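You operate a simulated robot arm through the tools that you are given. There is no shell and no other tool. Be economical: measure what you need, move in short steps, check, and stop when the job is done.

You are at the controls of a simulated two-armed robot. One attempt, no reset.

JOB
Put the red tub on the ledge of the white floor box. Then fetch the 10 A fuse from the low shelf of the control board and stand it on the top of the upper steel shelf. Then turn the start hour knob to 07:00. Then open the thermostat lid, turn the thermostat knob to 45, then shut the lid. Then take the tall white head from the top of the grey platform and leave it on the free end of the press bench. Then put the grey plastic pipe on the top of the trestle table away on the top of the wooden cabinet. Then lift the boiler flap open. Keep to this order. Set down upright: fuse, tall white head, grey plastic pipe.

Only the result counts: the job must be done as asked and must still hold three seconds after the hand-in. Knocking over, shifting, dropping, spilling or breaking anything else fails it. Lids that push on must go on centred and level and be pressed home; caps that screw on are set level and turned clockwise until they are tight.

ROBOT AND FRAMES
Two 7-joint arms with two-finger parallel grippers on one trunk, on a base that drives. Base frame: it is fixed to the floor where the robot stands at the start and does not move with it; the origin is under the middle of the robot, x ahead of it, y to its left, z up. Readings come in cm, degrees, newtons and seconds.
The left shoulder is at the start at [8, 13.1, 94.7], the right one opposite. With the tool pointing down near the work surface each hand reaches from about 10 to 78 cm from the robot's upright axis, wherever it stands, measured 20 degrees to its own side. Places, roughly: boiler flap [-40, -190, 120]; free end of the press bench [-450, 120, 90]; fuse [75, -25, 75]; grey plastic pipe (3x3x6 cm) [-270, -10, 80]; ledge of the white floor box (24x26 cm) [-194, 298, 56]; start hour knob [80, 20, 120]; tall white head [-100, 100, 50]; thermostat knob [20, 70, 100]; thermostat lid [20, 70, 100]; top of the upper steel shelf (17x14 cm) [74, -46, 116]; top of the wooden cabinet [-180, -190, 70]. Payload 1.57 kg a hand.
Tool frame (each hand has its own): the origin (TCP) lies between the finger pads and is the grasp point; the fingertips stand 3 cm ahead of it; z points along the fingers, y is the line along which they close. The gripper opens to 11 cm. The fingers are 2.4 cm wide and 1.2 cm thick; the gripper's body (4.8 by 11.2 cm) begins 7.8 cm behind the TCP.
Orientation is that of the tool frame in the base frame, as a unit quaternion [w, x, y, z]. With the fingers straight down and closing along the base's y, the tool's x points along the base's -x, its y along +y and its z along -z.

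CONTROLS
- The arms move only by the tool send_rows. It takes "left_commands", "right_commands" or both (then of equal length, played together; a hand with none holds still); each is a list of rows, each an object (a shift or turn left out is 0, a gripper value left out holds the last) with "delta_rot": the turn, a rotation vector about the tool's x, y, z in units of 180 degrees (1.0 is 180 degrees), a list of three; "linear": the shift along the tool's x, y, z in units of 150 mm (1.0 is 150 mm), a list of three; "claw": the closure, from 0 (fully open) to 1 (shut). In form: [{"delta_rot": [ax, ay, az], "linear": [x, y, z], "claw": claw}, ...]. A call has 1 to 12 rows; each row is the pose to reach, as a shift and turn from the pose commanded when the call began, along the tool's axes at that moment. A call with a number of a shift or a turn outside -1 to 1 is refused whole. Rows are played at 5 a second. More than 5 cm and 8.6 degrees between two rows, or a gripper value outside its range, and nothing of the call is played. Where a pose cannot be reached the arm comes as near as it can. A force on the tool above 40 N (or 10 N above the force at the start of the call, whichever is more), or a blocked arm, ends the call early, and 0.2 s more pass. Each finger travels about 10.8 cm/s and halts on what it meets, pressing with about 34 N; the grip force reading is that of the motor and also rises with nothing between the fingers. The clock runs only during rows and for 0.2 s after the last one: add rows that repeat a pose to give the fingers time. The reply holds the time, the measured pose of the TCP, the force on the tool along the base axes, the opening and the grip force, in the units named above and with some noise, with the torque about the TCP (base axes, N m) and any sound that the robot's microphone picked up.
- Cameras (640 x 400 px; columns grow to the right, rows downward): "scene" is now at [-4.89, 2.6, 143.51]; the picture's right is [0.29, -0.96, 0.00], its down [-0.39, -0.12, -0.91] and it looks along [0.87, 0.27, -0.41] (base axes); focal length 214 px, centre (320, 200). "left" rides on the left gripper at [7, -1.6, -14.1] in its tool frame; the picture's right is [0.23, 0.97, 0.00], its down [-0.86, 0.20, -0.48] and it looks along [-0.47, 0.11, 0.88] (tool axes); focal length 222 px, centre (320, 200). "right" rides on the right gripper at [7, 1.6, -14.1] in its tool frame; the picture's right is [-0.23, 0.97, 0.00], its down [-0.85, -0.20, -0.48] and it looks along [-0.47, -0.11, 0.88] (tool axes); focal length 222 px, centre (320, 200).
- get_image(camera): a new picture of that camera. No time passes.
- steer(legs): drives the robot by 1 to 6 legs, each [ahead, left, turn to the left] in cm, cm and degrees, along the robot's own axes; the way and the turn of a leg run together, so that a leg with both is an arc; at most 150 cm and 180 degrees a leg. The arms and the cameras ride along, it lands a little off, and it stops where it bumps. It gives what a move gives.
- head_to(pan, tilt): turns the head with the scene camera to pan (to the left, within 109 degrees either way) and tilt (down, from -29 to 69), counted from straight ahead of the robot. It gives what a move gives.
- locate(camera, pixels): there is no depth. For up to 12 entries [column, row, z] of the newest picture of that camera ("zoom" is the newest enlarged one), the place [x, y] in the base frame at which the ray of that pixel passes the height z, good to about 0.2 cm. No time passes.
- close_up(camera, box): a new picture of the part [left, top, right, bottom] of that camera's present view, enlarged. No time passes.
- finish_job(): hands the job in; it is judged then, once.

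Go step by step. Measure first, check grasps and placings, and put right what went wrong. The budget is 131 turns and 146 pictures, counting those below and the enlarged ones. Unless the task says otherwise, let go and move clear before handing in, and close with one line.

The tools are called after "Call:" as a command line: name --argument value ..., lists and objects as JSON in quotes. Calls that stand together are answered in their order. send_rows: Moves the arms, as the interface text tells. Its arguments: {"type":"object","properties":{"left_commands":{"type":"array","items":{"type":"object","properties":{"delta_rot":{"type":"array","items":{"type":"number"}},"linear":{"type":"array","items":{"type":"number"}},"claw":{"type":"number"}}}},"right_commands":{"type":"array","items":{"type":"object","properties":{"delta_rot":{"type":"array","items":{"type":"number"}},"linear":{"type":"array","items":{"type":"number"}},"claw":{"type":"number"}}}}},"required":[]} The other tools are called the same way: steer (legs) drives the base; head_to (pan, tilt) turns the head that bears the scene camera; get_image (camera) takes a picture; locate (camera, pixels) gives the place at which the rays of pixels pass given heights; close_up (camera, box) takes an enlarged picture of a part of a camera's view; finish_job () hands the job in.

At the start:

```text
time: 0.0
left_tcp_pos: [26.9, 34.04, 138.8]
left_ee_rot: [0.0, 0.0, 1.0, 0.001]
left_contact_force: [0.5, 0.2, 0.2]
left_torque: [-0.01, 0.0, -0.01]
left_gripper_width: 11.0
left_grasp_force: 0.0
right_tcp_pos: [51.13, 2.22, 132.01]
right_ee_rot: [0.0, -0.001, 1.0, 0.0]
right_contact_force: [-0.3, -0.7, 0.9]
right_torque: [0.03, 0.0, 0.01]
right_gripper_width: 11.0
right_grasp_force: 0.1
robot x, y, heading: [0.34, -0.15, 0.0]
head pan, tilt: [16.9, 24.2]
```

scene: 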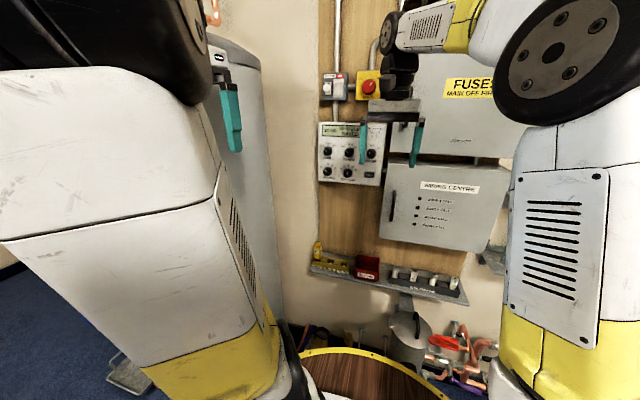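
right: 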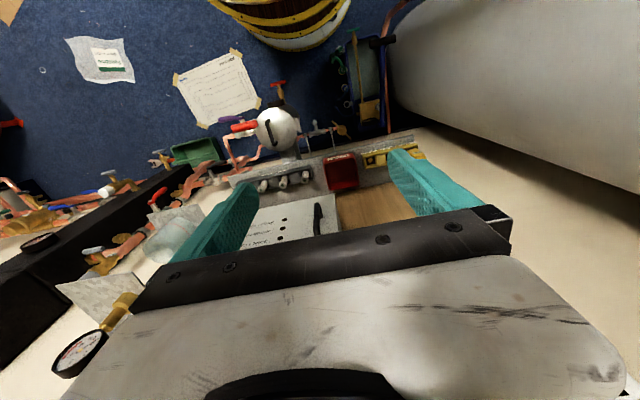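
left: 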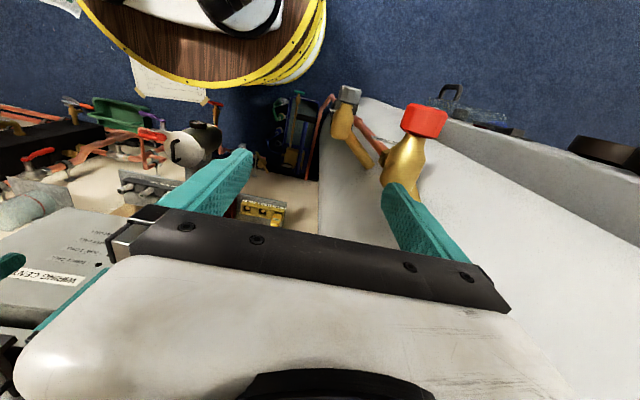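

The scene picture shows a red tub near (367,267) on the control board's low shelf, with white fuses near (395-455,275). I'll look closer before moving.

Call:
close_up --camera "scene" --box '[300, 220, 500, 345]'

Call:
close_up --camera "scene" --box '[300, 60, 460, 200]'

Call:
close_up --camera "right" --box '[220, 120, 440, 260]'

```text
3.20 times, centred on (400, 282) of scene
```

zoom: 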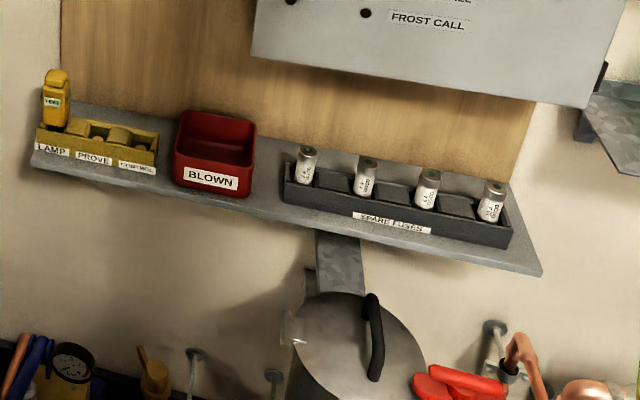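

```text
2.86 times, centred on (380, 130) of scene
```

zoom: 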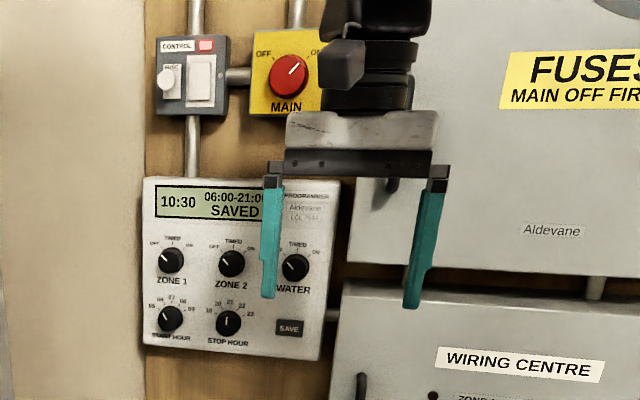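

```text
2.86 times, centred on (330, 190) of right
```

zoom: 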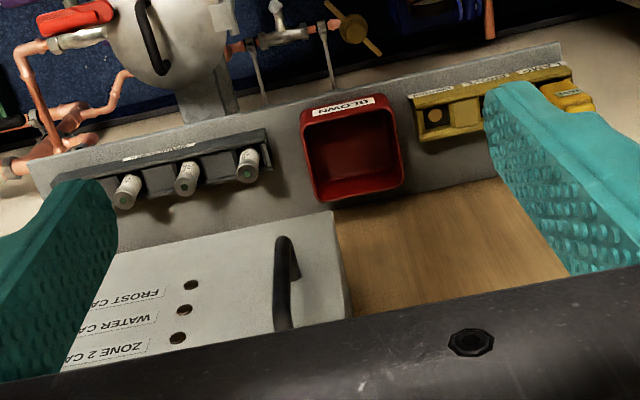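

The shelf holds a red tub marked BLOWN, and there's a yellow holder and four fuses. The job gives no place for "the red tub", so I'll look around the room before settling on this one.

Call:
head_to --pan 100 --tilt 25

Call:
get_image --camera "scene"

Call:
head_to --pan -100 --tilt 25

Call:
get_image --camera "scene"

```text
time: 1.6
left_tcp_pos: [26.91, 33.92, 138.82]
left_ee_rot: [0.0, 0.001, 1.0, 0.001]
left_contact_force: [-0.6, -0.3, -0.1]
left_torque: [0.0, -0.01, -0.01]
left_gripper_width: 11.01
left_grasp_force: 0.1
right_tcp_pos: [51.12, 2.15, 132.01]
right_ee_rot: [0.0, 0.0, 1.0, 0.0]
right_contact_force: [0.2, 0.4, 0.6]
right_torque: [0.0, 0.02, -0.01]
right_gripper_width: 11.02
right_grasp_force: 0.0
robot x, y, heading: [0.02, 0.12, 0.2]
head pan, tilt: [100.0, 25.0]
```

```text
139 pictures are left
```

scene: 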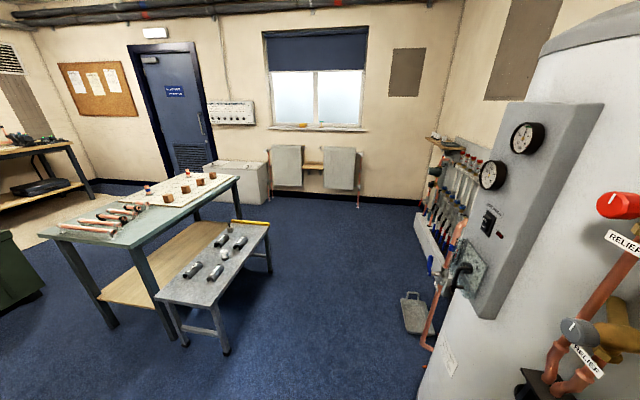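

```text
time: 4.5
left_tcp_pos: [26.93, 33.91, 138.73]
left_ee_rot: [0.0, 0.001, 1.0, 0.0]
left_contact_force: [-0.3, -0.1, -0.5]
left_torque: [0.02, 0.0, 0.0]
left_gripper_width: 11.01
left_grasp_force: 0.1
right_tcp_pos: [51.2, 2.18, 131.94]
right_ee_rot: [0.0, 0.0, 1.0, 0.0]
right_contact_force: [0.3, 0.3, -0.6]
right_torque: [0.01, 0.02, -0.01]
right_gripper_width: 11.01
right_grasp_force: 0.0
robot x, y, heading: [-0.42, -0.02, 0.0]
head pan, tilt: [-100.0, 25.0]
```

```text
138 pictures are left
```

scene: 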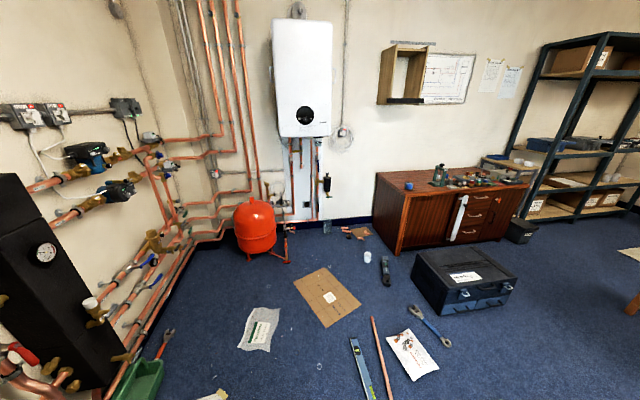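

The left view (pan 100) shows the white floor box at (238,178) and the steel platform at (215,260). The sector straight behind is still unseen, so I'll back up, turn right and look there.

Call:
steer --legs '[[-25, 0, 0], [0, 0, -60]]'

Call:
head_to --pan -108 --tilt 20

Call:
get_image --camera "scene"

Call:
head_to --pan 60 --tilt 25

Call:
get_image --camera "scene"

```text
time: 8.9
left_tcp_pos: [18.11, -6.2, 138.8]
left_ee_rot: [-0.001, 0.497, 0.868, 0.0]
left_contact_force: [-0.2, -0.7, 0.5]
left_torque: [-0.02, 0.03, 0.01]
left_gripper_width: 10.98
left_grasp_force: 0.1
right_tcp_pos: [2.92, -42.96, 132.04]
right_ee_rot: [0.0, 0.497, 0.868, 0.0]
right_contact_force: [0.3, 0.7, 0.0]
right_torque: [0.0, -0.02, 0.0]
right_gripper_width: 11.01
right_grasp_force: 0.1
robot x, y, heading: [-24.81, 0.05, -59.5]
head pan, tilt: [-100.0, 25.0]
```

```text
time: 9.6
left_tcp_pos: [18.18, -6.16, 138.73]
left_ee_rot: [0.0, 0.497, 0.868, 0.0]
left_contact_force: [-0.5, 0.5, 0.1]
left_torque: [0.03, -0.01, 0.0]
left_gripper_width: 10.98
left_grasp_force: 0.0
right_tcp_pos: [2.97, -43.1, 132.0]
right_ee_rot: [-0.001, 0.497, 0.868, 0.0]
right_contact_force: [0.1, 0.8, 0.5]
right_torque: [0.0, 0.03, 0.04]
right_gripper_width: 11.02
right_grasp_force: 0.0
robot x, y, heading: [-25.0, 0.03, -59.5]
head pan, tilt: [-108.0, 20.0]
```

```text
137 pictures are left
```

scene: 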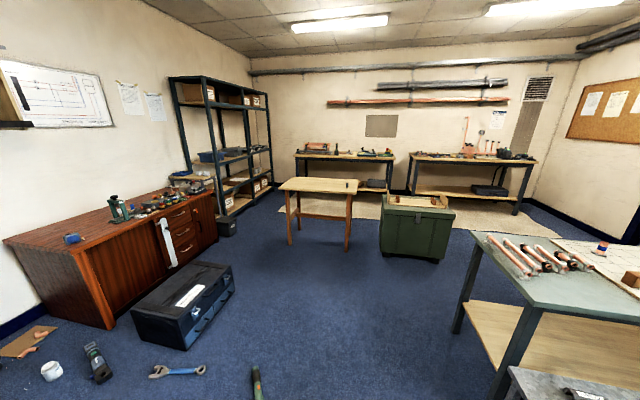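

```text
time: 12.2
left_tcp_pos: [18.01, -6.07, 138.75]
left_ee_rot: [0.0, 0.497, 0.868, 0.0]
left_contact_force: [-0.3, -0.3, -0.2]
left_torque: [-0.01, -0.04, 0.0]
left_gripper_width: 11.02
left_grasp_force: 0.0
right_tcp_pos: [2.95, -43.06, 131.99]
right_ee_rot: [0.001, 0.496, 0.868, 0.0]
right_contact_force: [-0.8, 0.4, -0.2]
right_torque: [0.04, 0.01, 0.01]
right_gripper_width: 11.0
right_grasp_force: 0.0
robot x, y, heading: [-24.96, 0.07, -59.5]
head pan, tilt: [60.0, 25.0]
```

```text
136 pictures are left
```

scene: 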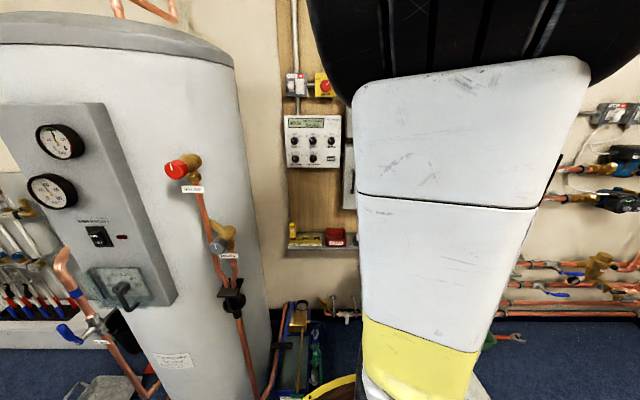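

No other red tub is in sight: the rest of the room (grey platform, trestle, press benches) shows none. I'll drive back to the board, then measure the tub.

Call:
steer --legs '[[0, 0, 59.5], [25, 15, 0]]'

Call:
head_to --pan -8 --tilt 38

Call:
get_image --camera "scene"

Call:
get_image --camera "right"

```text
time: 16.7
left_tcp_pos: [23.87, 47.02, 138.74]
left_ee_rot: [-0.006, -0.005, 1.0, -0.004]
left_contact_force: [-6.3, -6.2, -0.5]
left_torque: [0.65, -0.71, 0.18]
left_gripper_width: 11.01
left_grasp_force: 0.0
right_tcp_pos: [48.72, 15.66, 132.14]
right_ee_rot: [0.0, -0.001, 1.0, 0.0]
right_contact_force: [0.4, -0.3, -0.4]
right_torque: [-0.01, -0.02, 0.03]
right_gripper_width: 10.97
right_grasp_force: 0.1
robot x, y, heading: [-2.47, 13.78, 0.2]
head pan, tilt: [60.0, 25.0]
stopped in leg 2: the force on the tool passed its limit at 99 N (the readings are from after the stop); the commanded pose is now the measured one
```

```text
time: 18.1
left_tcp_pos: [24.01, 46.92, 138.86]
left_ee_rot: [-0.005, -0.004, 1.0, -0.003]
left_contact_force: [-8.5, -8.9, -0.7]
left_torque: [1.01, -1.15, 0.29]
left_gripper_width: 11.01
left_grasp_force: 0.0
right_tcp_pos: [48.71, 15.76, 131.91]
right_ee_rot: [-0.001, -0.001, 1.0, 0.0]
right_contact_force: [0.5, 0.1, 0.1]
right_torque: [0.0, -0.01, 0.0]
right_gripper_width: 11.0
right_grasp_force: 0.0
robot x, y, heading: [-2.26, 13.5, -0.0]
head pan, tilt: [-8.0, 38.0]
```

```text
135 pictures are left
```

scene: 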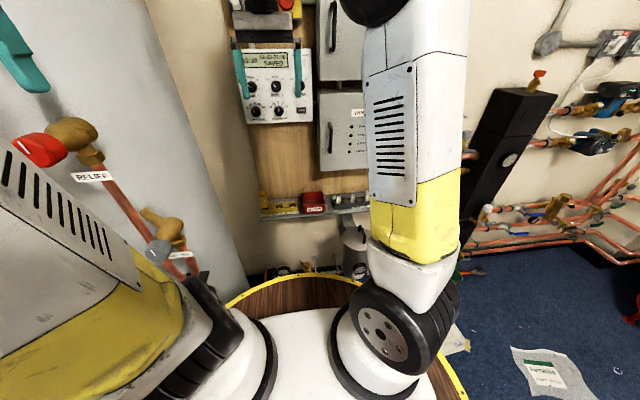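

```text
134 pictures are left
```

right: 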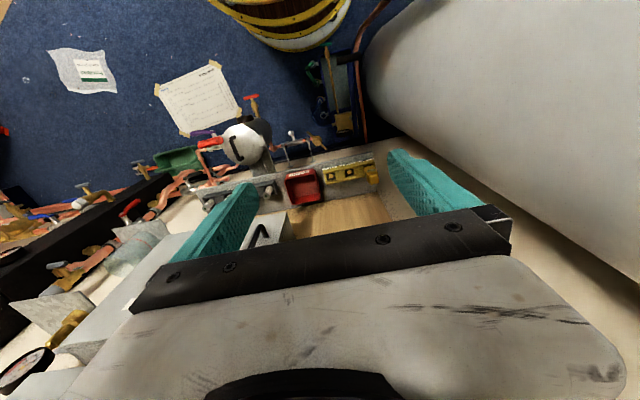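

My left gripper touched the cylinder (force −6, −6 N). I'll back off to the right, then measure the tub.

Call:
steer --legs '[[-3, -4, 0], [6, -9, 0]]'

Call:
get_image --camera "right"

Call:
close_up --camera "scene" --box '[220, 140, 380, 240]'

```text
time: 19.8
left_tcp_pos: [26.95, 34.1, 138.76]
left_ee_rot: [-0.006, -0.004, 1.0, -0.004]
left_contact_force: [-0.8, -0.4, -0.9]
left_torque: [-0.04, -0.03, -0.01]
left_gripper_width: 10.99
left_grasp_force: 0.1
right_tcp_pos: [51.68, 2.73, 131.83]
right_ee_rot: [0.001, -0.001, 1.0, -0.001]
right_contact_force: [0.5, 0.2, -0.4]
right_torque: [-0.03, -0.03, -0.01]
right_gripper_width: 10.99
right_grasp_force: 0.2
robot x, y, heading: [0.57, 0.17, 0.3]
head pan, tilt: [-8.0, 38.0]
```

```text
133 pictures are left
```

right: 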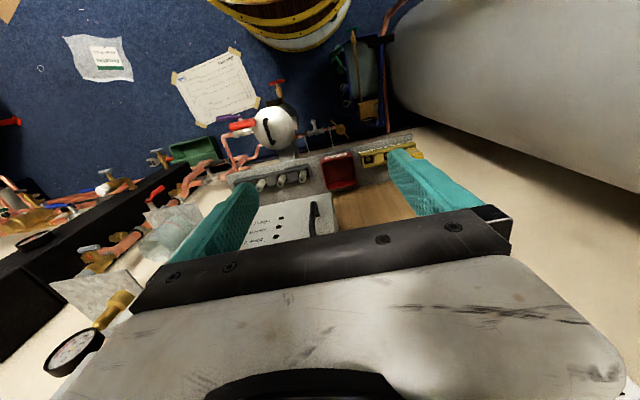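

```text
4.00 times, centred on (300, 190) of scene
```

zoom: 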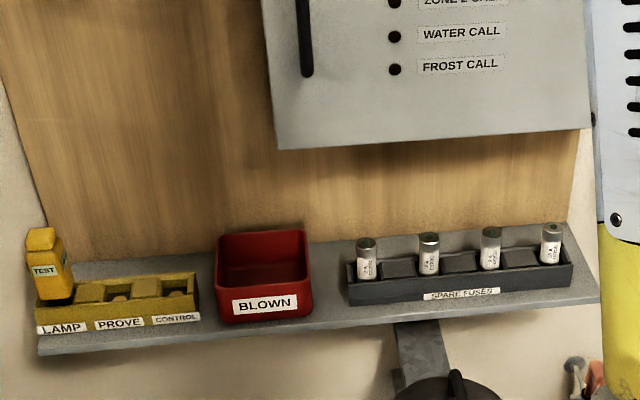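

The scene zoom shows the tub's rim corners at (218,237), (306,230) and its front face at (218-312, 272-322). I'll locate them from both cameras.

Call:
locate --camera "zoom" --pixels '[[222, 323, 70], [222, 323, 74], [314, 312, 70], [314, 312, 74], [216, 274, 80], [216, 274, 77], [313, 263, 80], [219, 237, 80], [306, 230, 80], [366, 308, 72], [365, 240, 77], [551, 226, 77]]'

Call:
close_up --camera "right" --box '[230, 130, 430, 250]'

```text
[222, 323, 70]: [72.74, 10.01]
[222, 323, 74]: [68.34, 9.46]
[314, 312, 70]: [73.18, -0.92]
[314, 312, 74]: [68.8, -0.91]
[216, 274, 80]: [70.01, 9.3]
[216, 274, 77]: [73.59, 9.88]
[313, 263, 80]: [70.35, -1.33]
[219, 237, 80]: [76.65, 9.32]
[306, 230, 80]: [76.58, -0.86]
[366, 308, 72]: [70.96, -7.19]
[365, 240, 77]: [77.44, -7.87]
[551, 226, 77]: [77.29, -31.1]
```

```text
3.20 times, centred on (330, 190) of right
```

zoom: 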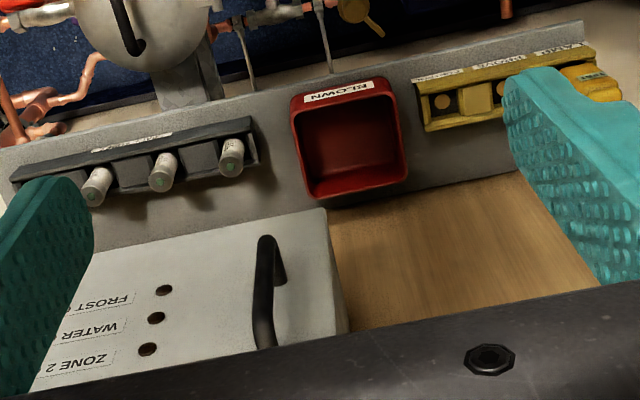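

Call:
locate --camera "zoom" --pixels '[[293, 98, 80], [293, 98, 77], [389, 79, 80], [389, 79, 77], [314, 196, 80], [314, 196, 77], [405, 178, 80], [405, 178, 77], [299, 112, 77], [392, 93, 77], [232, 147, 77], [100, 175, 77]]'

```text
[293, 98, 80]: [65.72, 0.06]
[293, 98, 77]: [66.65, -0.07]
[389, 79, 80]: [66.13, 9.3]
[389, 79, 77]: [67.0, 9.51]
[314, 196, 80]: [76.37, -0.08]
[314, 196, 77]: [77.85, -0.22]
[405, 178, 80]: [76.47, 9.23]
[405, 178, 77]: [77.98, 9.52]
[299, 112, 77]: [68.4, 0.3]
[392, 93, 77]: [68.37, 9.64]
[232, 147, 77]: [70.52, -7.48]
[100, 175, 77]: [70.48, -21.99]
```

The tub's rim is at z≈80, spanning x 66–76.5 and y 0–9.3, and it stands on the shelf at about z 75. I'll pinch its front wall with the right hand, turned so the fingers close along x. First I'll turn and come down part way.

Call:
send_rows --right_commands '[{"delta_rot": [0, 0, 0.0455], "linear": [-0.05, 0.012, 0.09], "claw": 0.3}, {"delta_rot": [0, 0, 0.091], "linear": [-0.1, 0.024, 0.18]}, {"delta_rot": [0, 0, 0.1364], "linear": [-0.15, 0.036, 0.27]}, {"delta_rot": [0, 0, 0.1818], "linear": [-0.2, 0.048, 0.36]}, {"delta_rot": [0, 0, 0.2273], "linear": [-0.25, 0.06, 0.45]}, {"delta_rot": [0, 0, 0.2727], "linear": [-0.3, 0.072, 0.54]}, {"delta_rot": [0, 0, 0.3182], "linear": [-0.35, 0.084, 0.63]}, {"delta_rot": [0, 0, 0.3636], "linear": [-0.4, 0.096, 0.72]}, {"delta_rot": [0, 0, 0.4091], "linear": [-0.45, 0.108, 0.81]}, {"delta_rot": [0, 0, 0.4545], "linear": [-0.5, 0.12, 0.9]}, {"delta_rot": [0, 0, 0.5], "linear": [-0.55, 0.132, 1.0]}, {"delta_rot": [0, 0, 0.5], "linear": [-0.55, 0.132, 1.0]}]'

Call:
get_image --camera "right"

Call:
get_image --camera "scene"

```text
time: 22.4
left_tcp_pos: [27.04, 34.2, 138.69]
left_ee_rot: [-0.006, -0.005, 1.0, -0.004]
left_contact_force: [-0.3, 0.9, 0.2]
left_torque: [0.0, 0.0, 0.0]
left_gripper_width: 11.01
left_grasp_force: 0.1
right_tcp_pos: [60.18, 4.83, 116.9]
right_ee_rot: [0.0, 0.707, 0.707, 0.0]
right_contact_force: [1.0, 0.4, 0.7]
right_torque: [0.01, -0.01, -0.01]
right_gripper_width: 7.72
right_grasp_force: 0.0
robot x, y, heading: [0.68, 0.61, -0.1]
head pan, tilt: [-8.0, 38.0]
```

```text
130 pictures are left
```

right: 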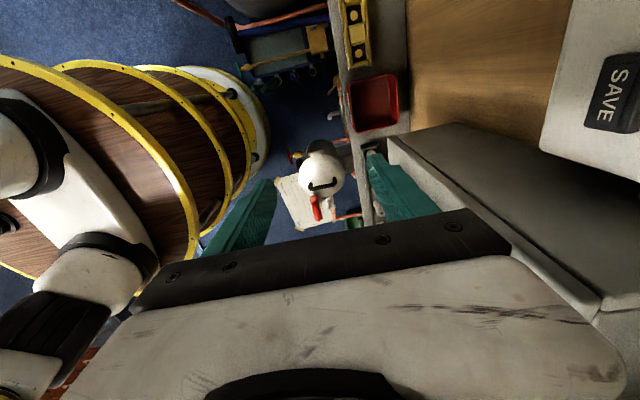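

```text
129 pictures are left
```

scene: 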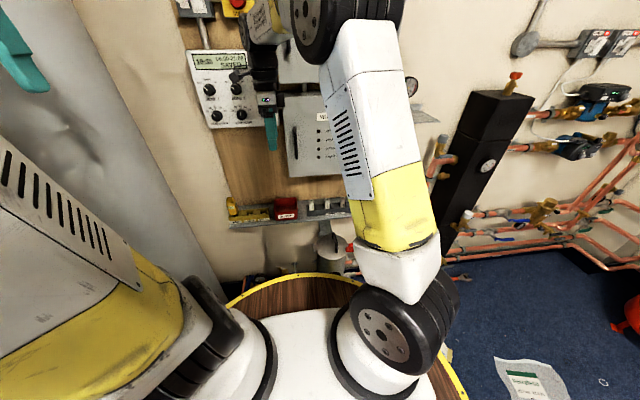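

The hand turned cleanly and the tub shows at (375,102). I'll pin down its rim from this view.

Call:
close_up --camera "right" --box '[320, 60, 440, 150]'

Call:
locate --camera "right" --pixels '[[348, 82, 80], [396, 73, 80], [408, 123, 80], [357, 132, 80], [388, 136, 86], [388, 136, 95], [598, 312, 105]]'

```text
4.44 times, centred on (380, 105) of right
```

zoom: 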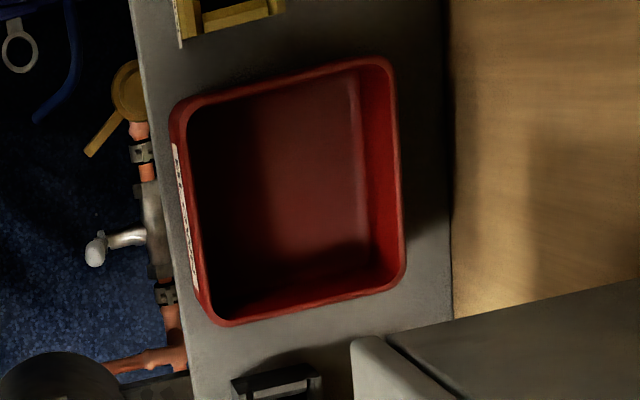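

```text
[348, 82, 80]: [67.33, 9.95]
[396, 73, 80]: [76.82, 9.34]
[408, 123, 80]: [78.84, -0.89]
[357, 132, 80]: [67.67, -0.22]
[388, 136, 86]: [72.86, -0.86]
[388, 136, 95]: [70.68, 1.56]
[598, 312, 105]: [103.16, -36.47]
```

Call:
locate --camera "zoom" --pixels '[[176, 104, 80], [213, 322, 80], [198, 210, 80], [188, 200, 80], [388, 60, 80], [403, 278, 80], [352, 345, 86], [352, 345, 90]]'

```text
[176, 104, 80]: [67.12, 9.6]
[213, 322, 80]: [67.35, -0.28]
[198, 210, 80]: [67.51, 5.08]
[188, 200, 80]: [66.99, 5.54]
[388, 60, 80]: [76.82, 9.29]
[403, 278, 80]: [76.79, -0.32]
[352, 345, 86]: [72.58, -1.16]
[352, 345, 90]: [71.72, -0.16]
```

The rim centre is at (71.9, 4.6) and the front wall at x≈67.3. I'll move over that wall and go down in stages.

Call:
send_rows --right_commands '[{"linear": [0, 0.12, 0.25], "claw": 0.64}, {"linear": [0, 0.24, 0.5]}, {"linear": [0, 0.36, 0.75]}, {"linear": [0, 0.473, 1.0]}, {"linear": [0, 0.473, 1.0]}]'

Call:
send_rows --right_commands '[{"linear": [0, 0, 0.25]}, {"linear": [0, 0, 0.5]}, {"linear": [0, 0, 0.75]}, {"linear": [0, 0, 1.0]}, {"linear": [0, 0, 1.0]}]'

Call:
get_image --camera "right"

Call:
close_up --camera "scene" --box '[220, 130, 380, 240]'

```text
time: 23.6
left_tcp_pos: [27.0, 33.99, 138.77]
left_ee_rot: [-0.006, -0.004, 1.0, -0.004]
left_contact_force: [0.3, -0.1, 0.5]
left_torque: [0.04, -0.01, 0.02]
left_gripper_width: 11.02
left_grasp_force: 0.1
right_tcp_pos: [67.38, 4.7, 101.95]
right_ee_rot: [0.0, 0.706, 0.708, 0.0]
right_contact_force: [0.0, 1.2, 0.1]
right_torque: [0.02, 0.02, 0.02]
right_gripper_width: 3.93
right_grasp_force: 0.0
robot x, y, heading: [0.48, 0.69, 0.2]
head pan, tilt: [-8.0, 38.0]
```

```text
time: 24.8
left_tcp_pos: [27.05, 34.09, 138.83]
left_ee_rot: [-0.007, -0.004, 1.0, -0.005]
left_contact_force: [0.6, 0.1, -0.3]
left_torque: [0.0, 0.05, -0.01]
left_gripper_width: 11.0
left_grasp_force: 0.1
right_tcp_pos: [67.22, 4.72, 86.77]
right_ee_rot: [0.0, 0.706, 0.708, 0.0]
right_contact_force: [0.0, 0.3, -0.3]
right_torque: [0.01, -0.01, -0.02]
right_gripper_width: 3.94
right_grasp_force: 0.0
robot x, y, heading: [0.63, 0.66, 0.4]
head pan, tilt: [-8.0, 38.0]
```

```text
127 pictures are left
```

right: 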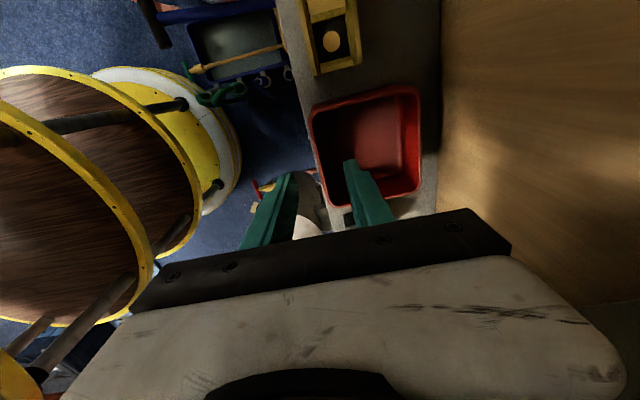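

```text
3.64 times, centred on (300, 185) of scene
```

zoom: 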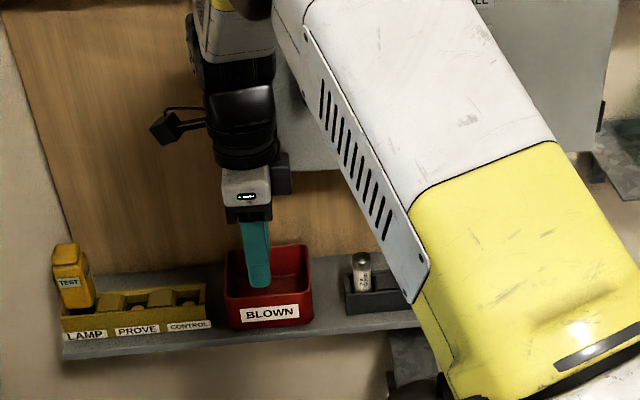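

The fingers straddle the front wall, and the tips are at z≈83.8. I'll check the wall's position once more from this nearer view.

Call:
locate --camera "right" --pixels '[[309, 112, 80], [417, 88, 80], [423, 190, 80], [309, 112, 81], [316, 150, 80], [420, 180, 81], [419, 90, 81]]'

```text
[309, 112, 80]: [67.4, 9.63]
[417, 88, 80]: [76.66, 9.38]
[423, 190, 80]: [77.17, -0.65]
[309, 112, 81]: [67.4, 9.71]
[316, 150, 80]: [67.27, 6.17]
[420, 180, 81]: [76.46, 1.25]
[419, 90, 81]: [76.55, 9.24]
```

Call:
send_rows --right_commands '[{"linear": [0, 0.01, 0.16]}, {"linear": [0, 0.02, 0.32]}, {"linear": [0, 0.02, 0.47]}, {"linear": [0, 0.02, 0.47]}, {"linear": [0, 0.02, 0.47], "claw": 1.0}, {"linear": [0, 0.02, 0.47], "claw": 1.0}, {"linear": [0, 0.02, 0.47], "claw": 1.0}, {"linear": [0, 0.02, 0.47], "claw": 1.0}]'

Call:
send_rows --right_commands '[{"linear": [0, 0, -0.1]}, {"linear": [0, 0, -0.25]}, {"linear": [0, 0, -0.25]}]'

Call:
get_image --camera "right"

Call:
close_up --camera "scene" --box '[220, 130, 380, 240]'

```text
time: 26.6
left_tcp_pos: [27.01, 34.1, 138.8]
left_ee_rot: [-0.006, -0.004, 1.0, -0.005]
left_contact_force: [-0.1, 0.2, 0.4]
left_torque: [0.0, 0.01, -0.02]
left_gripper_width: 10.99
left_grasp_force: 0.0
right_tcp_pos: [67.37, 4.88, 79.94]
right_ee_rot: [0.0, 0.706, 0.708, -0.001]
right_contact_force: [0.2, -0.2, -0.4]
right_torque: [-0.01, 0.09, 0.02]
right_gripper_width: 0.32
right_grasp_force: 24.1
robot x, y, heading: [0.35, 0.33, 0.3]
head pan, tilt: [-8.0, 38.0]
```

```text
time: 27.4
left_tcp_pos: [27.04, 34.12, 138.79]
left_ee_rot: [-0.006, -0.004, 1.0, -0.004]
left_contact_force: [-0.8, 0.6, 0.9]
left_torque: [-0.01, 0.01, -0.02]
left_gripper_width: 11.0
left_grasp_force: 0.0
right_tcp_pos: [67.39, 4.79, 83.58]
right_ee_rot: [0.0, 0.706, 0.709, 0.0]
right_contact_force: [0.0, 0.0, -0.5]
right_torque: [-0.04, 0.0, 0.02]
right_gripper_width: 0.0
right_grasp_force: 21.3
robot x, y, heading: [0.79, 0.26, 0.2]
head pan, tilt: [-8.0, 38.0]
```

```text
125 pictures are left
```

right: 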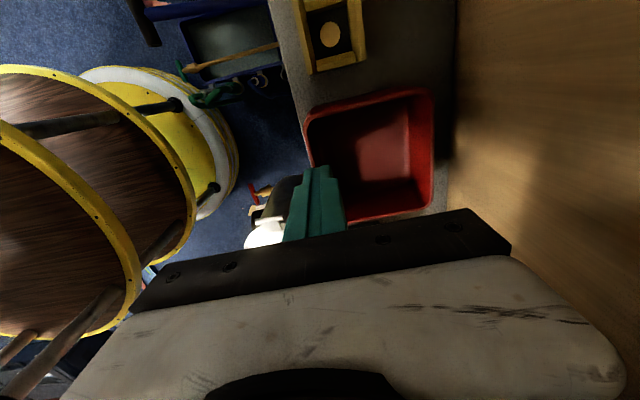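

```text
3.64 times, centred on (300, 185) of scene
```

zoom: 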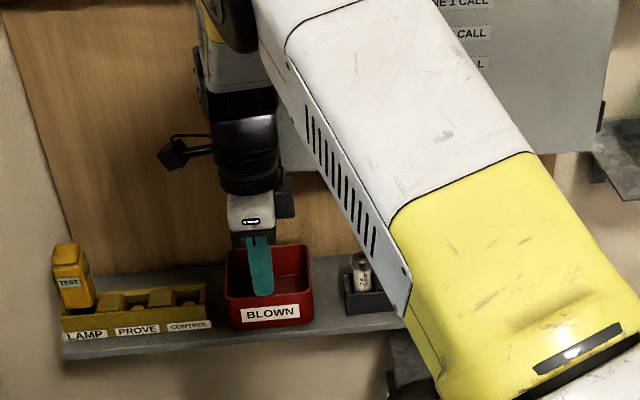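

The gripper closed to 0.32, then 0.0 on lifting, so the wall slipped out and the tub stayed put. I'll recheck the rim height from both views.

Call:
locate --camera "zoom" --pixels '[[228, 298, 80], [228, 298, 79], [228, 298, 78], [311, 291, 79], [227, 252, 80], [227, 252, 78], [308, 245, 80], [308, 245, 78], [232, 331, 74], [232, 331, 75], [262, 295, 80]]'

Call:
locate --camera "right" --pixels '[[305, 117, 80], [305, 117, 78], [431, 90, 80], [431, 90, 78], [433, 205, 80], [433, 205, 78], [310, 150, 80], [310, 150, 78]]'

Call:
close_up --camera "scene" --box '[262, 180, 312, 220]'

```text
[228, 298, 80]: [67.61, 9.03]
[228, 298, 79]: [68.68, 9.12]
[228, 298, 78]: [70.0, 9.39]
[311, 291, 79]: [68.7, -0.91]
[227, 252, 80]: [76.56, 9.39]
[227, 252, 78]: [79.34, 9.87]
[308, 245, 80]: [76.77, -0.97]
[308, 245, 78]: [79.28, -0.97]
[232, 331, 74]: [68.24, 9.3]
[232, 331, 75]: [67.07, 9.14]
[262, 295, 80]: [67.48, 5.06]
```

```text
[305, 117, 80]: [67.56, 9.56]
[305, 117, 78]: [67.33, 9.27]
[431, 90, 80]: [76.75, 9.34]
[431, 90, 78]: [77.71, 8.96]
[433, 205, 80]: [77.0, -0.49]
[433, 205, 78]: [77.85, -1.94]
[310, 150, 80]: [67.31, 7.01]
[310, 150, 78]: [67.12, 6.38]
```

```text
10.00 times, centred on (287, 200) of scene
```

zoom: 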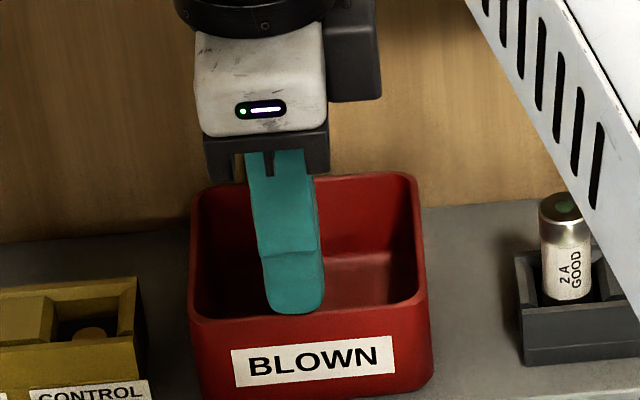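

The rim is still at z=80 and x≈67.4. I'll open, go about 1 cm deeper, and grip again with a longer wait and a small test lift.

Call:
send_rows --right_commands '[{"claw": 0.75}, {"claw": 0.75}, {"linear": [0, 0, 0.1]}, {"linear": [0, 0, 0.2]}, {"linear": [0, 0, 0.3]}, {"linear": [0, 0, 0.31]}, {"linear": [0, 0, 0.31]}, {"linear": [0, 0, 0.31], "claw": 1.0}, {"linear": [0, 0, 0.31]}, {"linear": [0, 0, 0.31]}, {"linear": [0, 0, 0.31]}, {"linear": [0, 0, 0.31]}]'

Call:
get_image --camera "right"

Call:
close_up --camera "scene" --box '[262, 180, 312, 220]'

```text
time: 30.0
left_tcp_pos: [27.07, 34.05, 138.65]
left_ee_rot: [-0.006, -0.005, 1.0, -0.004]
left_contact_force: [0.2, -0.1, -0.1]
left_torque: [-0.03, 0.0, 0.02]
left_gripper_width: 10.98
left_grasp_force: 0.1
right_tcp_pos: [67.25, 4.71, 78.91]
right_ee_rot: [0.0, 0.706, 0.708, -0.001]
right_contact_force: [0.1, 0.2, 0.0]
right_torque: [-0.02, -0.08, -0.01]
right_gripper_width: 0.35
right_grasp_force: 24.1
robot x, y, heading: [0.46, 0.53, 0.3]
head pan, tilt: [-8.0, 38.0]
```

```text
122 pictures are left
```

right: 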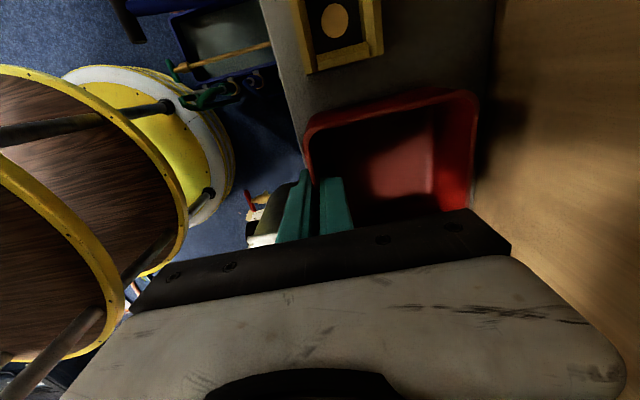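

```text
10.00 times, centred on (287, 200) of scene
```

zoom: 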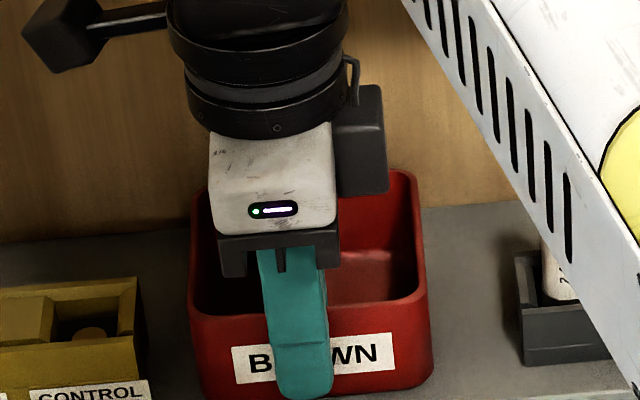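

The outer finger lies over the label and the inner one is inside, with the wall 0.35 cm between them. I'll lift slowly.

Call:
send_rows --right_commands '[{"linear": [0, 0, -0.01]}, {"linear": [0, 0, -0.02]}, {"linear": [0, 0, -0.03]}, {"linear": [0, 0, -0.045]}, {"linear": [0, 0, -0.06]}, {"linear": [0, 0, -0.08]}, {"linear": [0, 0, -0.1]}]'

Call:
close_up --camera "scene" --box '[262, 180, 312, 220]'

```text
time: 31.6
left_tcp_pos: [27.08, 34.06, 138.74]
left_ee_rot: [-0.006, -0.005, 1.0, -0.004]
left_contact_force: [-0.7, -0.2, -0.3]
left_torque: [0.01, 0.0, 0.0]
left_gripper_width: 10.97
left_grasp_force: 0.0
right_tcp_pos: [67.37, 4.77, 80.39]
right_ee_rot: [0.0, 0.706, 0.709, -0.001]
right_contact_force: [0.4, 0.4, -1.7]
right_torque: [0.03, 0.11, 0.0]
right_gripper_width: 0.41
right_grasp_force: 24.7
robot x, y, heading: [0.55, 0.29, 0.2]
head pan, tilt: [-8.0, 38.0]
```

```text
10.00 times, centred on (287, 200) of scene
```

zoom: 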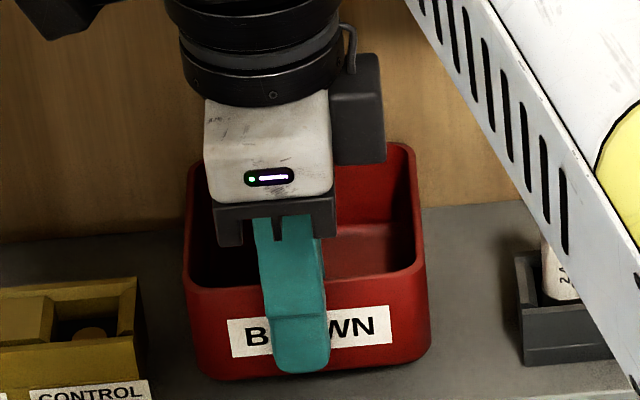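

The tub has lifted, with −1.7 N on the tool. I'll raise it a little more, draw it back from the board, then go up.

Call:
send_rows --right_commands '[{"linear": [0, 0, -0.06]}, {"linear": [0, -0.04, -0.1]}, {"linear": [0, -0.12, -0.12]}, {"linear": [0, -0.22, -0.12]}, {"linear": [0, -0.34, -0.12]}, {"linear": [0, -0.46, -0.12]}, {"linear": [0, -0.58, -0.12]}, {"linear": [0, -0.7, -0.12]}, {"linear": [0, -0.82, -0.15]}, {"linear": [0, -0.92, -0.2]}, {"linear": [0, -1.0, -0.25]}]'

Call:
get_image --camera "right"

Call:
get_image --camera "scene"

```text
time: 34.0
left_tcp_pos: [26.94, 34.1, 138.72]
left_ee_rot: [-0.007, -0.004, 1.0, -0.005]
left_contact_force: [0.2, 0.6, 1.1]
left_torque: [0.03, -0.01, -0.03]
left_gripper_width: 10.99
left_grasp_force: 0.1
right_tcp_pos: [52.39, 4.75, 84.15]
right_ee_rot: [0.0, 0.707, 0.708, 0.0]
right_contact_force: [0.0, 0.1, -1.2]
right_torque: [0.0, 0.13, 0.0]
right_gripper_width: 0.37
right_grasp_force: 24.7
robot x, y, heading: [0.8, 0.49, 0.3]
head pan, tilt: [-8.0, 38.0]
```

```text
119 pictures are left
```

right: 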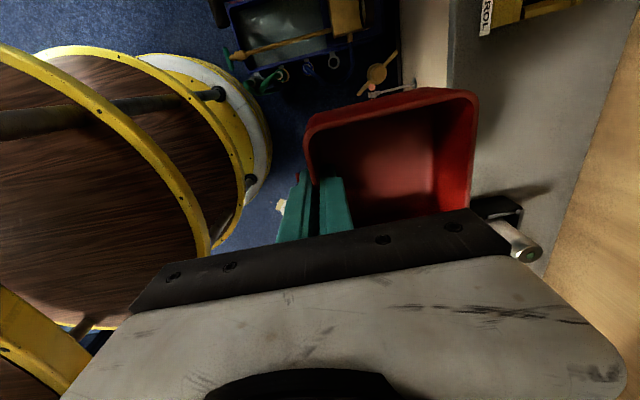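

```text
118 pictures are left
```

scene: 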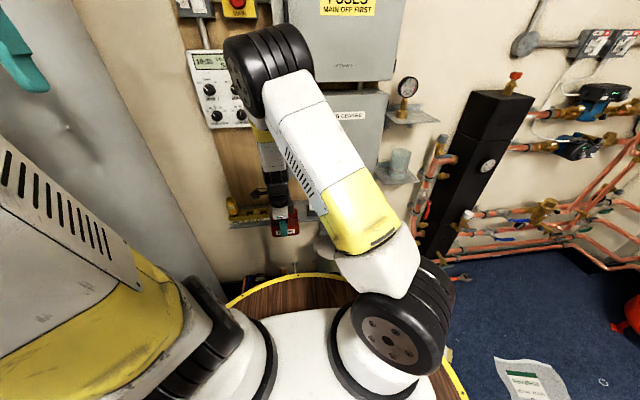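

The tub is held well clear at (52, 5, 84). I'll raise it and look left to plan the way to the white box.

Call:
send_rows --right_commands '[{"linear": [0, -0.05, -0.15]}, {"linear": [0, -0.1, -0.3]}, {"linear": [0, -0.15, -0.45]}, {"linear": [0, -0.2, -0.6]}, {"linear": [0, -0.25, -0.75]}, {"linear": [0, -0.3, -0.9]}]'

Call:
head_to --pan 108 --tilt 25

Call:
get_image --camera "scene"

Call:
close_up --camera "scene" --box '[200, 120, 480, 300]'

```text
time: 35.4
left_tcp_pos: [27.11, 34.15, 138.69]
left_ee_rot: [-0.007, -0.005, 1.0, -0.004]
left_contact_force: [0.0, 0.9, 0.1]
left_torque: [0.0, 0.02, -0.01]
left_gripper_width: 10.99
left_grasp_force: 0.0
right_tcp_pos: [47.89, 4.6, 97.76]
right_ee_rot: [-0.001, 0.705, 0.709, -0.002]
right_contact_force: [0.3, 0.0, -1.9]
right_torque: [-0.01, 0.07, -0.03]
right_gripper_width: 0.35
right_grasp_force: 24.4
robot x, y, heading: [0.64, 0.07, 0.4]
head pan, tilt: [-8.0, 38.0]
```

```text
time: 37.3
left_tcp_pos: [27.03, 34.1, 138.65]
left_ee_rot: [-0.006, -0.005, 1.0, -0.005]
left_contact_force: [-0.5, -0.1, 0.0]
left_torque: [0.0, 0.0, 0.0]
left_gripper_width: 11.0
left_grasp_force: 0.1
right_tcp_pos: [47.93, 4.65, 97.72]
right_ee_rot: [0.0, 0.706, 0.708, -0.001]
right_contact_force: [0.6, -0.4, -1.5]
right_torque: [0.01, 0.11, 0.01]
right_gripper_width: 0.37
right_grasp_force: 24.5
robot x, y, heading: [1.16, 0.26, 0.2]
head pan, tilt: [108.0, 25.0]
```

```text
117 pictures are left
```

scene: 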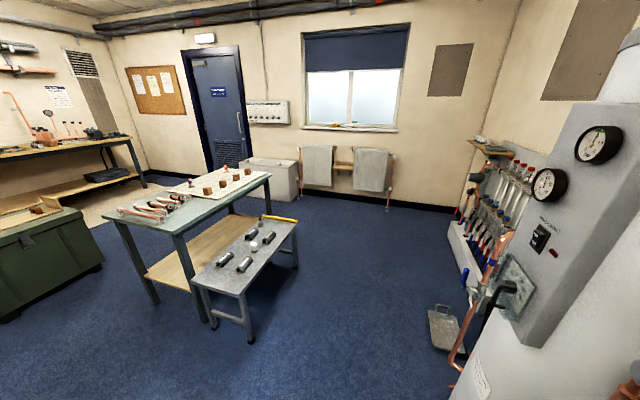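

```text
2.22 times, centred on (340, 210) of scene
```

zoom: 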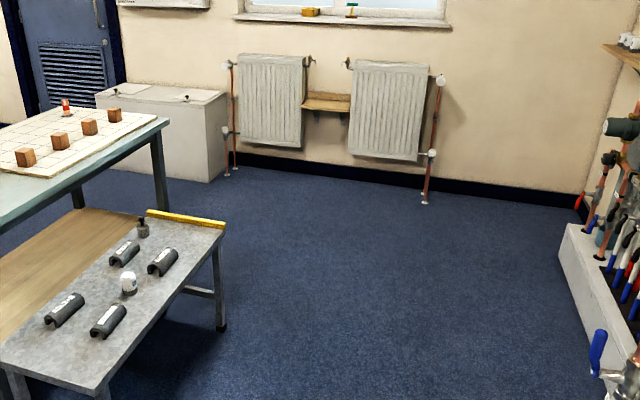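

The free floor lies between the steel platform (zoom (225,228)) and the cylinder. I'll locate the platform's corners and the box.

Call:
locate --camera "zoom" --pixels '[[226, 230, 50], [98, 396, 50], [147, 212, 50], [129, 290, 50], [221, 331, 0], [210, 182, 0], [226, 92, 56], [97, 94, 56], [206, 100, 56], [425, 204, 0], [162, 212, 0], [612, 400, 0]]'

Call:
close_up --camera "scene" --box '[230, 140, 310, 205]'

```text
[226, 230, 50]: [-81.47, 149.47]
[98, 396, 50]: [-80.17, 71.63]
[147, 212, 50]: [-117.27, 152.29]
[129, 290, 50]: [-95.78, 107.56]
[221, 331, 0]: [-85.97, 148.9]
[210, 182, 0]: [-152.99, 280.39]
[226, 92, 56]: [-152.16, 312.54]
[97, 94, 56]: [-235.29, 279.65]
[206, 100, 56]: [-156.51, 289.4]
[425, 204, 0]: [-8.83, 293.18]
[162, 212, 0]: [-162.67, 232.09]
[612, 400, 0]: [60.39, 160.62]
```

```text
6.15 times, centred on (270, 172) of scene
```

zoom: 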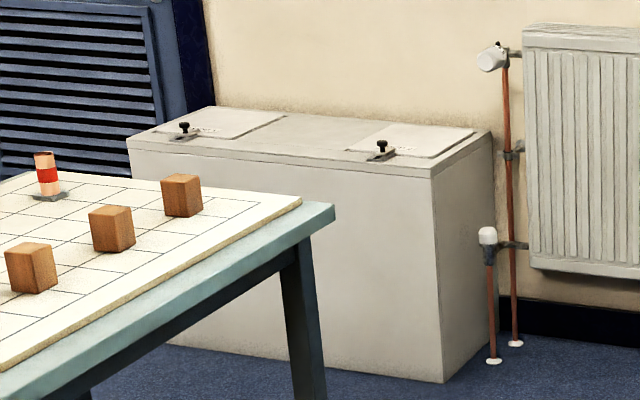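

The box's front is at y≈283, x −235…−153, with its top at z≈56. The free ledge lies between the two lids, around x=−194. I need the table's corner and my own base's size to pick a parking place.

Call:
locate --camera "scene" --pixels '[[271, 173, 85], [271, 173, 75], [107, 212, 85], [107, 212, 75], [155, 304, 0], [213, 329, 0], [205, 232, 75], [238, 243, 0], [432, 345, 0], [467, 350, 0]]'

Call:
get_image --camera "right"

```text
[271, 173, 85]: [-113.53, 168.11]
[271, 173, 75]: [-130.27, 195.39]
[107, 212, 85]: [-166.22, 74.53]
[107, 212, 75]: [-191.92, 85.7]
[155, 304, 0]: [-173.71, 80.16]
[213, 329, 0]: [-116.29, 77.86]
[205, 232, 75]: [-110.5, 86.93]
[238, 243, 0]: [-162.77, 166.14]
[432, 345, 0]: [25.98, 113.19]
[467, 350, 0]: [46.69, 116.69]
```

```text
114 pictures are left
```

right: 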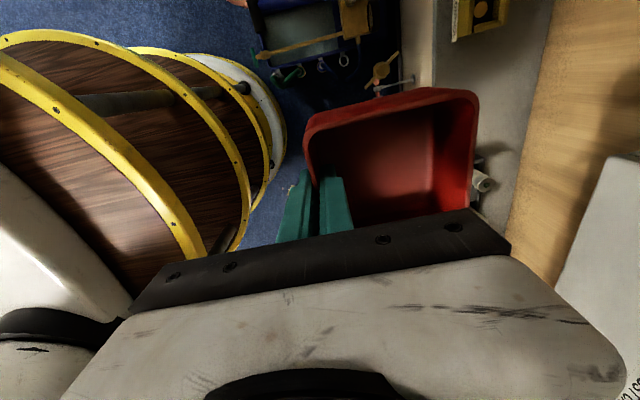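

Call:
locate --camera "right" --pixels '[[283, 115, 5], [283, 115, 15], [270, 130, 25], [270, 130, 40], [248, 190, 40], [248, 190, 60], [200, 240, 60], [200, 240, 75]]'

Call:
locate --camera "scene" --pixels '[[271, 173, 80], [107, 212, 80], [165, 188, 80], [205, 232, 80], [115, 222, 80]]'

```text
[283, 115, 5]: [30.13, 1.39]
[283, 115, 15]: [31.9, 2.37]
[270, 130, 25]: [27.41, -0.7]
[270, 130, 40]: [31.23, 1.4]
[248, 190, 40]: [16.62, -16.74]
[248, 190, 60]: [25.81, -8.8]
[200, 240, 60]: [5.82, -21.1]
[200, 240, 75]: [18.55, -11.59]
```

```text
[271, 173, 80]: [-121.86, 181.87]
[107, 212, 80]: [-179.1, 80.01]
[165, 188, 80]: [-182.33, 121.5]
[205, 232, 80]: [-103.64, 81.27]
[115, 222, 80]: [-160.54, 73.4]
```

My base's radius is about 31 cm, the table ends near y≈187 and the box front is at y≈283. I'll back away, turn left, and drive up the aisle x≈−40.

Call:
steer --legs '[[-40, 0, 0], [0, 0, 90], [140, 0, 0], [88, 0, 0], [0, 0, 60]]'

Call:
head_to --pan 10 --tilt 30

Call:
get_image --camera "scene"

```text
time: 57.1
left_tcp_pos: [-81.83, 212.3, 138.67]
left_ee_rot: [-0.002, 0.967, -0.257, 0.006]
left_contact_force: [-0.1, 0.3, -0.3]
left_torque: [0.0, 0.02, 0.01]
left_gripper_width: 11.03
left_grasp_force: 0.1
right_tcp_pos: [-85.15, 248.43, 97.78]
right_ee_rot: [0.001, -0.499, 0.867, 0.0]
right_contact_force: [0.4, -1.0, -1.7]
right_torque: [-0.04, -0.07, 0.01]
right_gripper_width: 0.38
right_grasp_force: 24.7
robot x, y, heading: [-42.27, 228.22, 149.8]
head pan, tilt: [108.0, 25.0]
```

```text
time: 58.9
left_tcp_pos: [-81.92, 212.37, 138.85]
left_ee_rot: [-0.002, 0.967, -0.255, 0.007]
left_contact_force: [-0.1, 0.1, -0.3]
left_torque: [0.02, -0.02, -0.04]
left_gripper_width: 11.0
left_grasp_force: 0.1
right_tcp_pos: [-85.13, 248.47, 97.7]
right_ee_rot: [0.001, -0.499, 0.867, 0.001]
right_contact_force: [-1.0, 0.2, -1.7]
right_torque: [-0.02, -0.05, -0.02]
right_gripper_width: 0.34
right_grasp_force: 24.6
robot x, y, heading: [-42.25, 227.95, 149.7]
head pan, tilt: [10.0, 30.0]
```

```text
113 pictures are left
```

scene: 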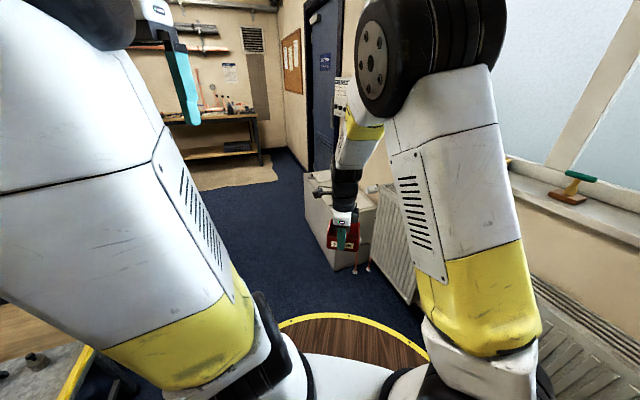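

The way to the box is clear, with the tub showing at (343,235) in front of it. I'll drive in diagonally.

Call:
steer --legs '[[95, 38, 0]]'

Call:
head_to --pan -8 --tilt 40

Call:
get_image --camera "scene"

Call:
get_image --camera "right"

```text
time: 64.1
left_tcp_pos: [-182.63, 226.66, 138.8]
left_ee_rot: [-0.003, 0.967, -0.253, 0.006]
left_contact_force: [0.2, 0.2, 0.1]
left_torque: [0.01, 0.04, -0.05]
left_gripper_width: 11.0
left_grasp_force: 0.1
right_tcp_pos: [-186.26, 262.81, 97.73]
right_ee_rot: [0.0, -0.502, 0.865, 0.001]
right_contact_force: [0.0, 0.6, -1.7]
right_torque: [-0.08, -0.05, 0.01]
right_gripper_width: 0.39
right_grasp_force: 24.6
robot x, y, heading: [-143.03, 242.55, 150.4]
head pan, tilt: [10.0, 30.0]
```

```text
time: 65.0
left_tcp_pos: [-182.74, 226.65, 138.77]
left_ee_rot: [-0.003, 0.967, -0.254, 0.007]
left_contact_force: [-0.5, 0.5, -0.2]
left_torque: [0.03, 0.05, -0.02]
left_gripper_width: 11.0
left_grasp_force: 0.0
right_tcp_pos: [-186.13, 262.57, 97.78]
right_ee_rot: [0.001, -0.502, 0.865, 0.0]
right_contact_force: [0.4, 0.6, -1.7]
right_torque: [-0.06, -0.08, -0.01]
right_gripper_width: 0.36
right_grasp_force: 24.7
robot x, y, heading: [-143.1, 242.44, 150.3]
head pan, tilt: [-8.0, 40.0]
```

```text
112 pictures are left
```

scene: 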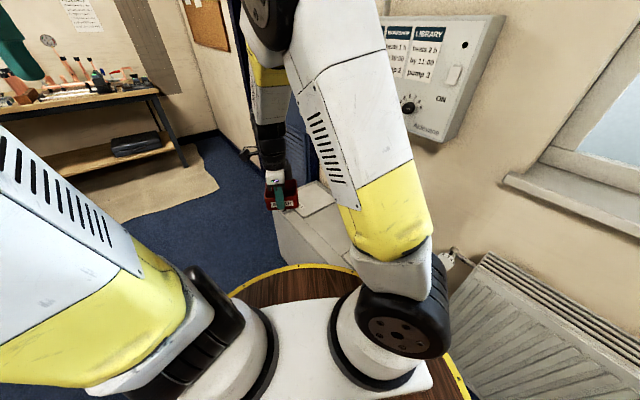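

```text
111 pictures are left
```

right: 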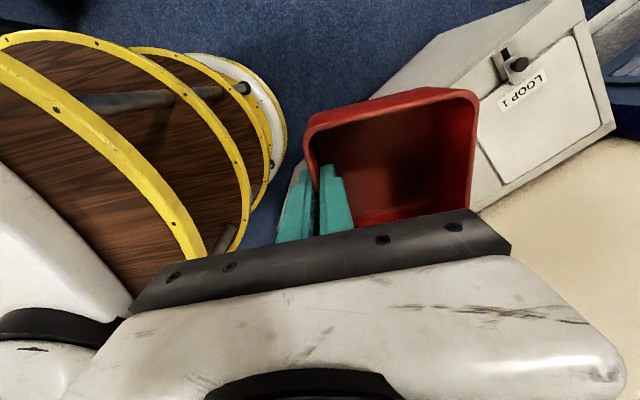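

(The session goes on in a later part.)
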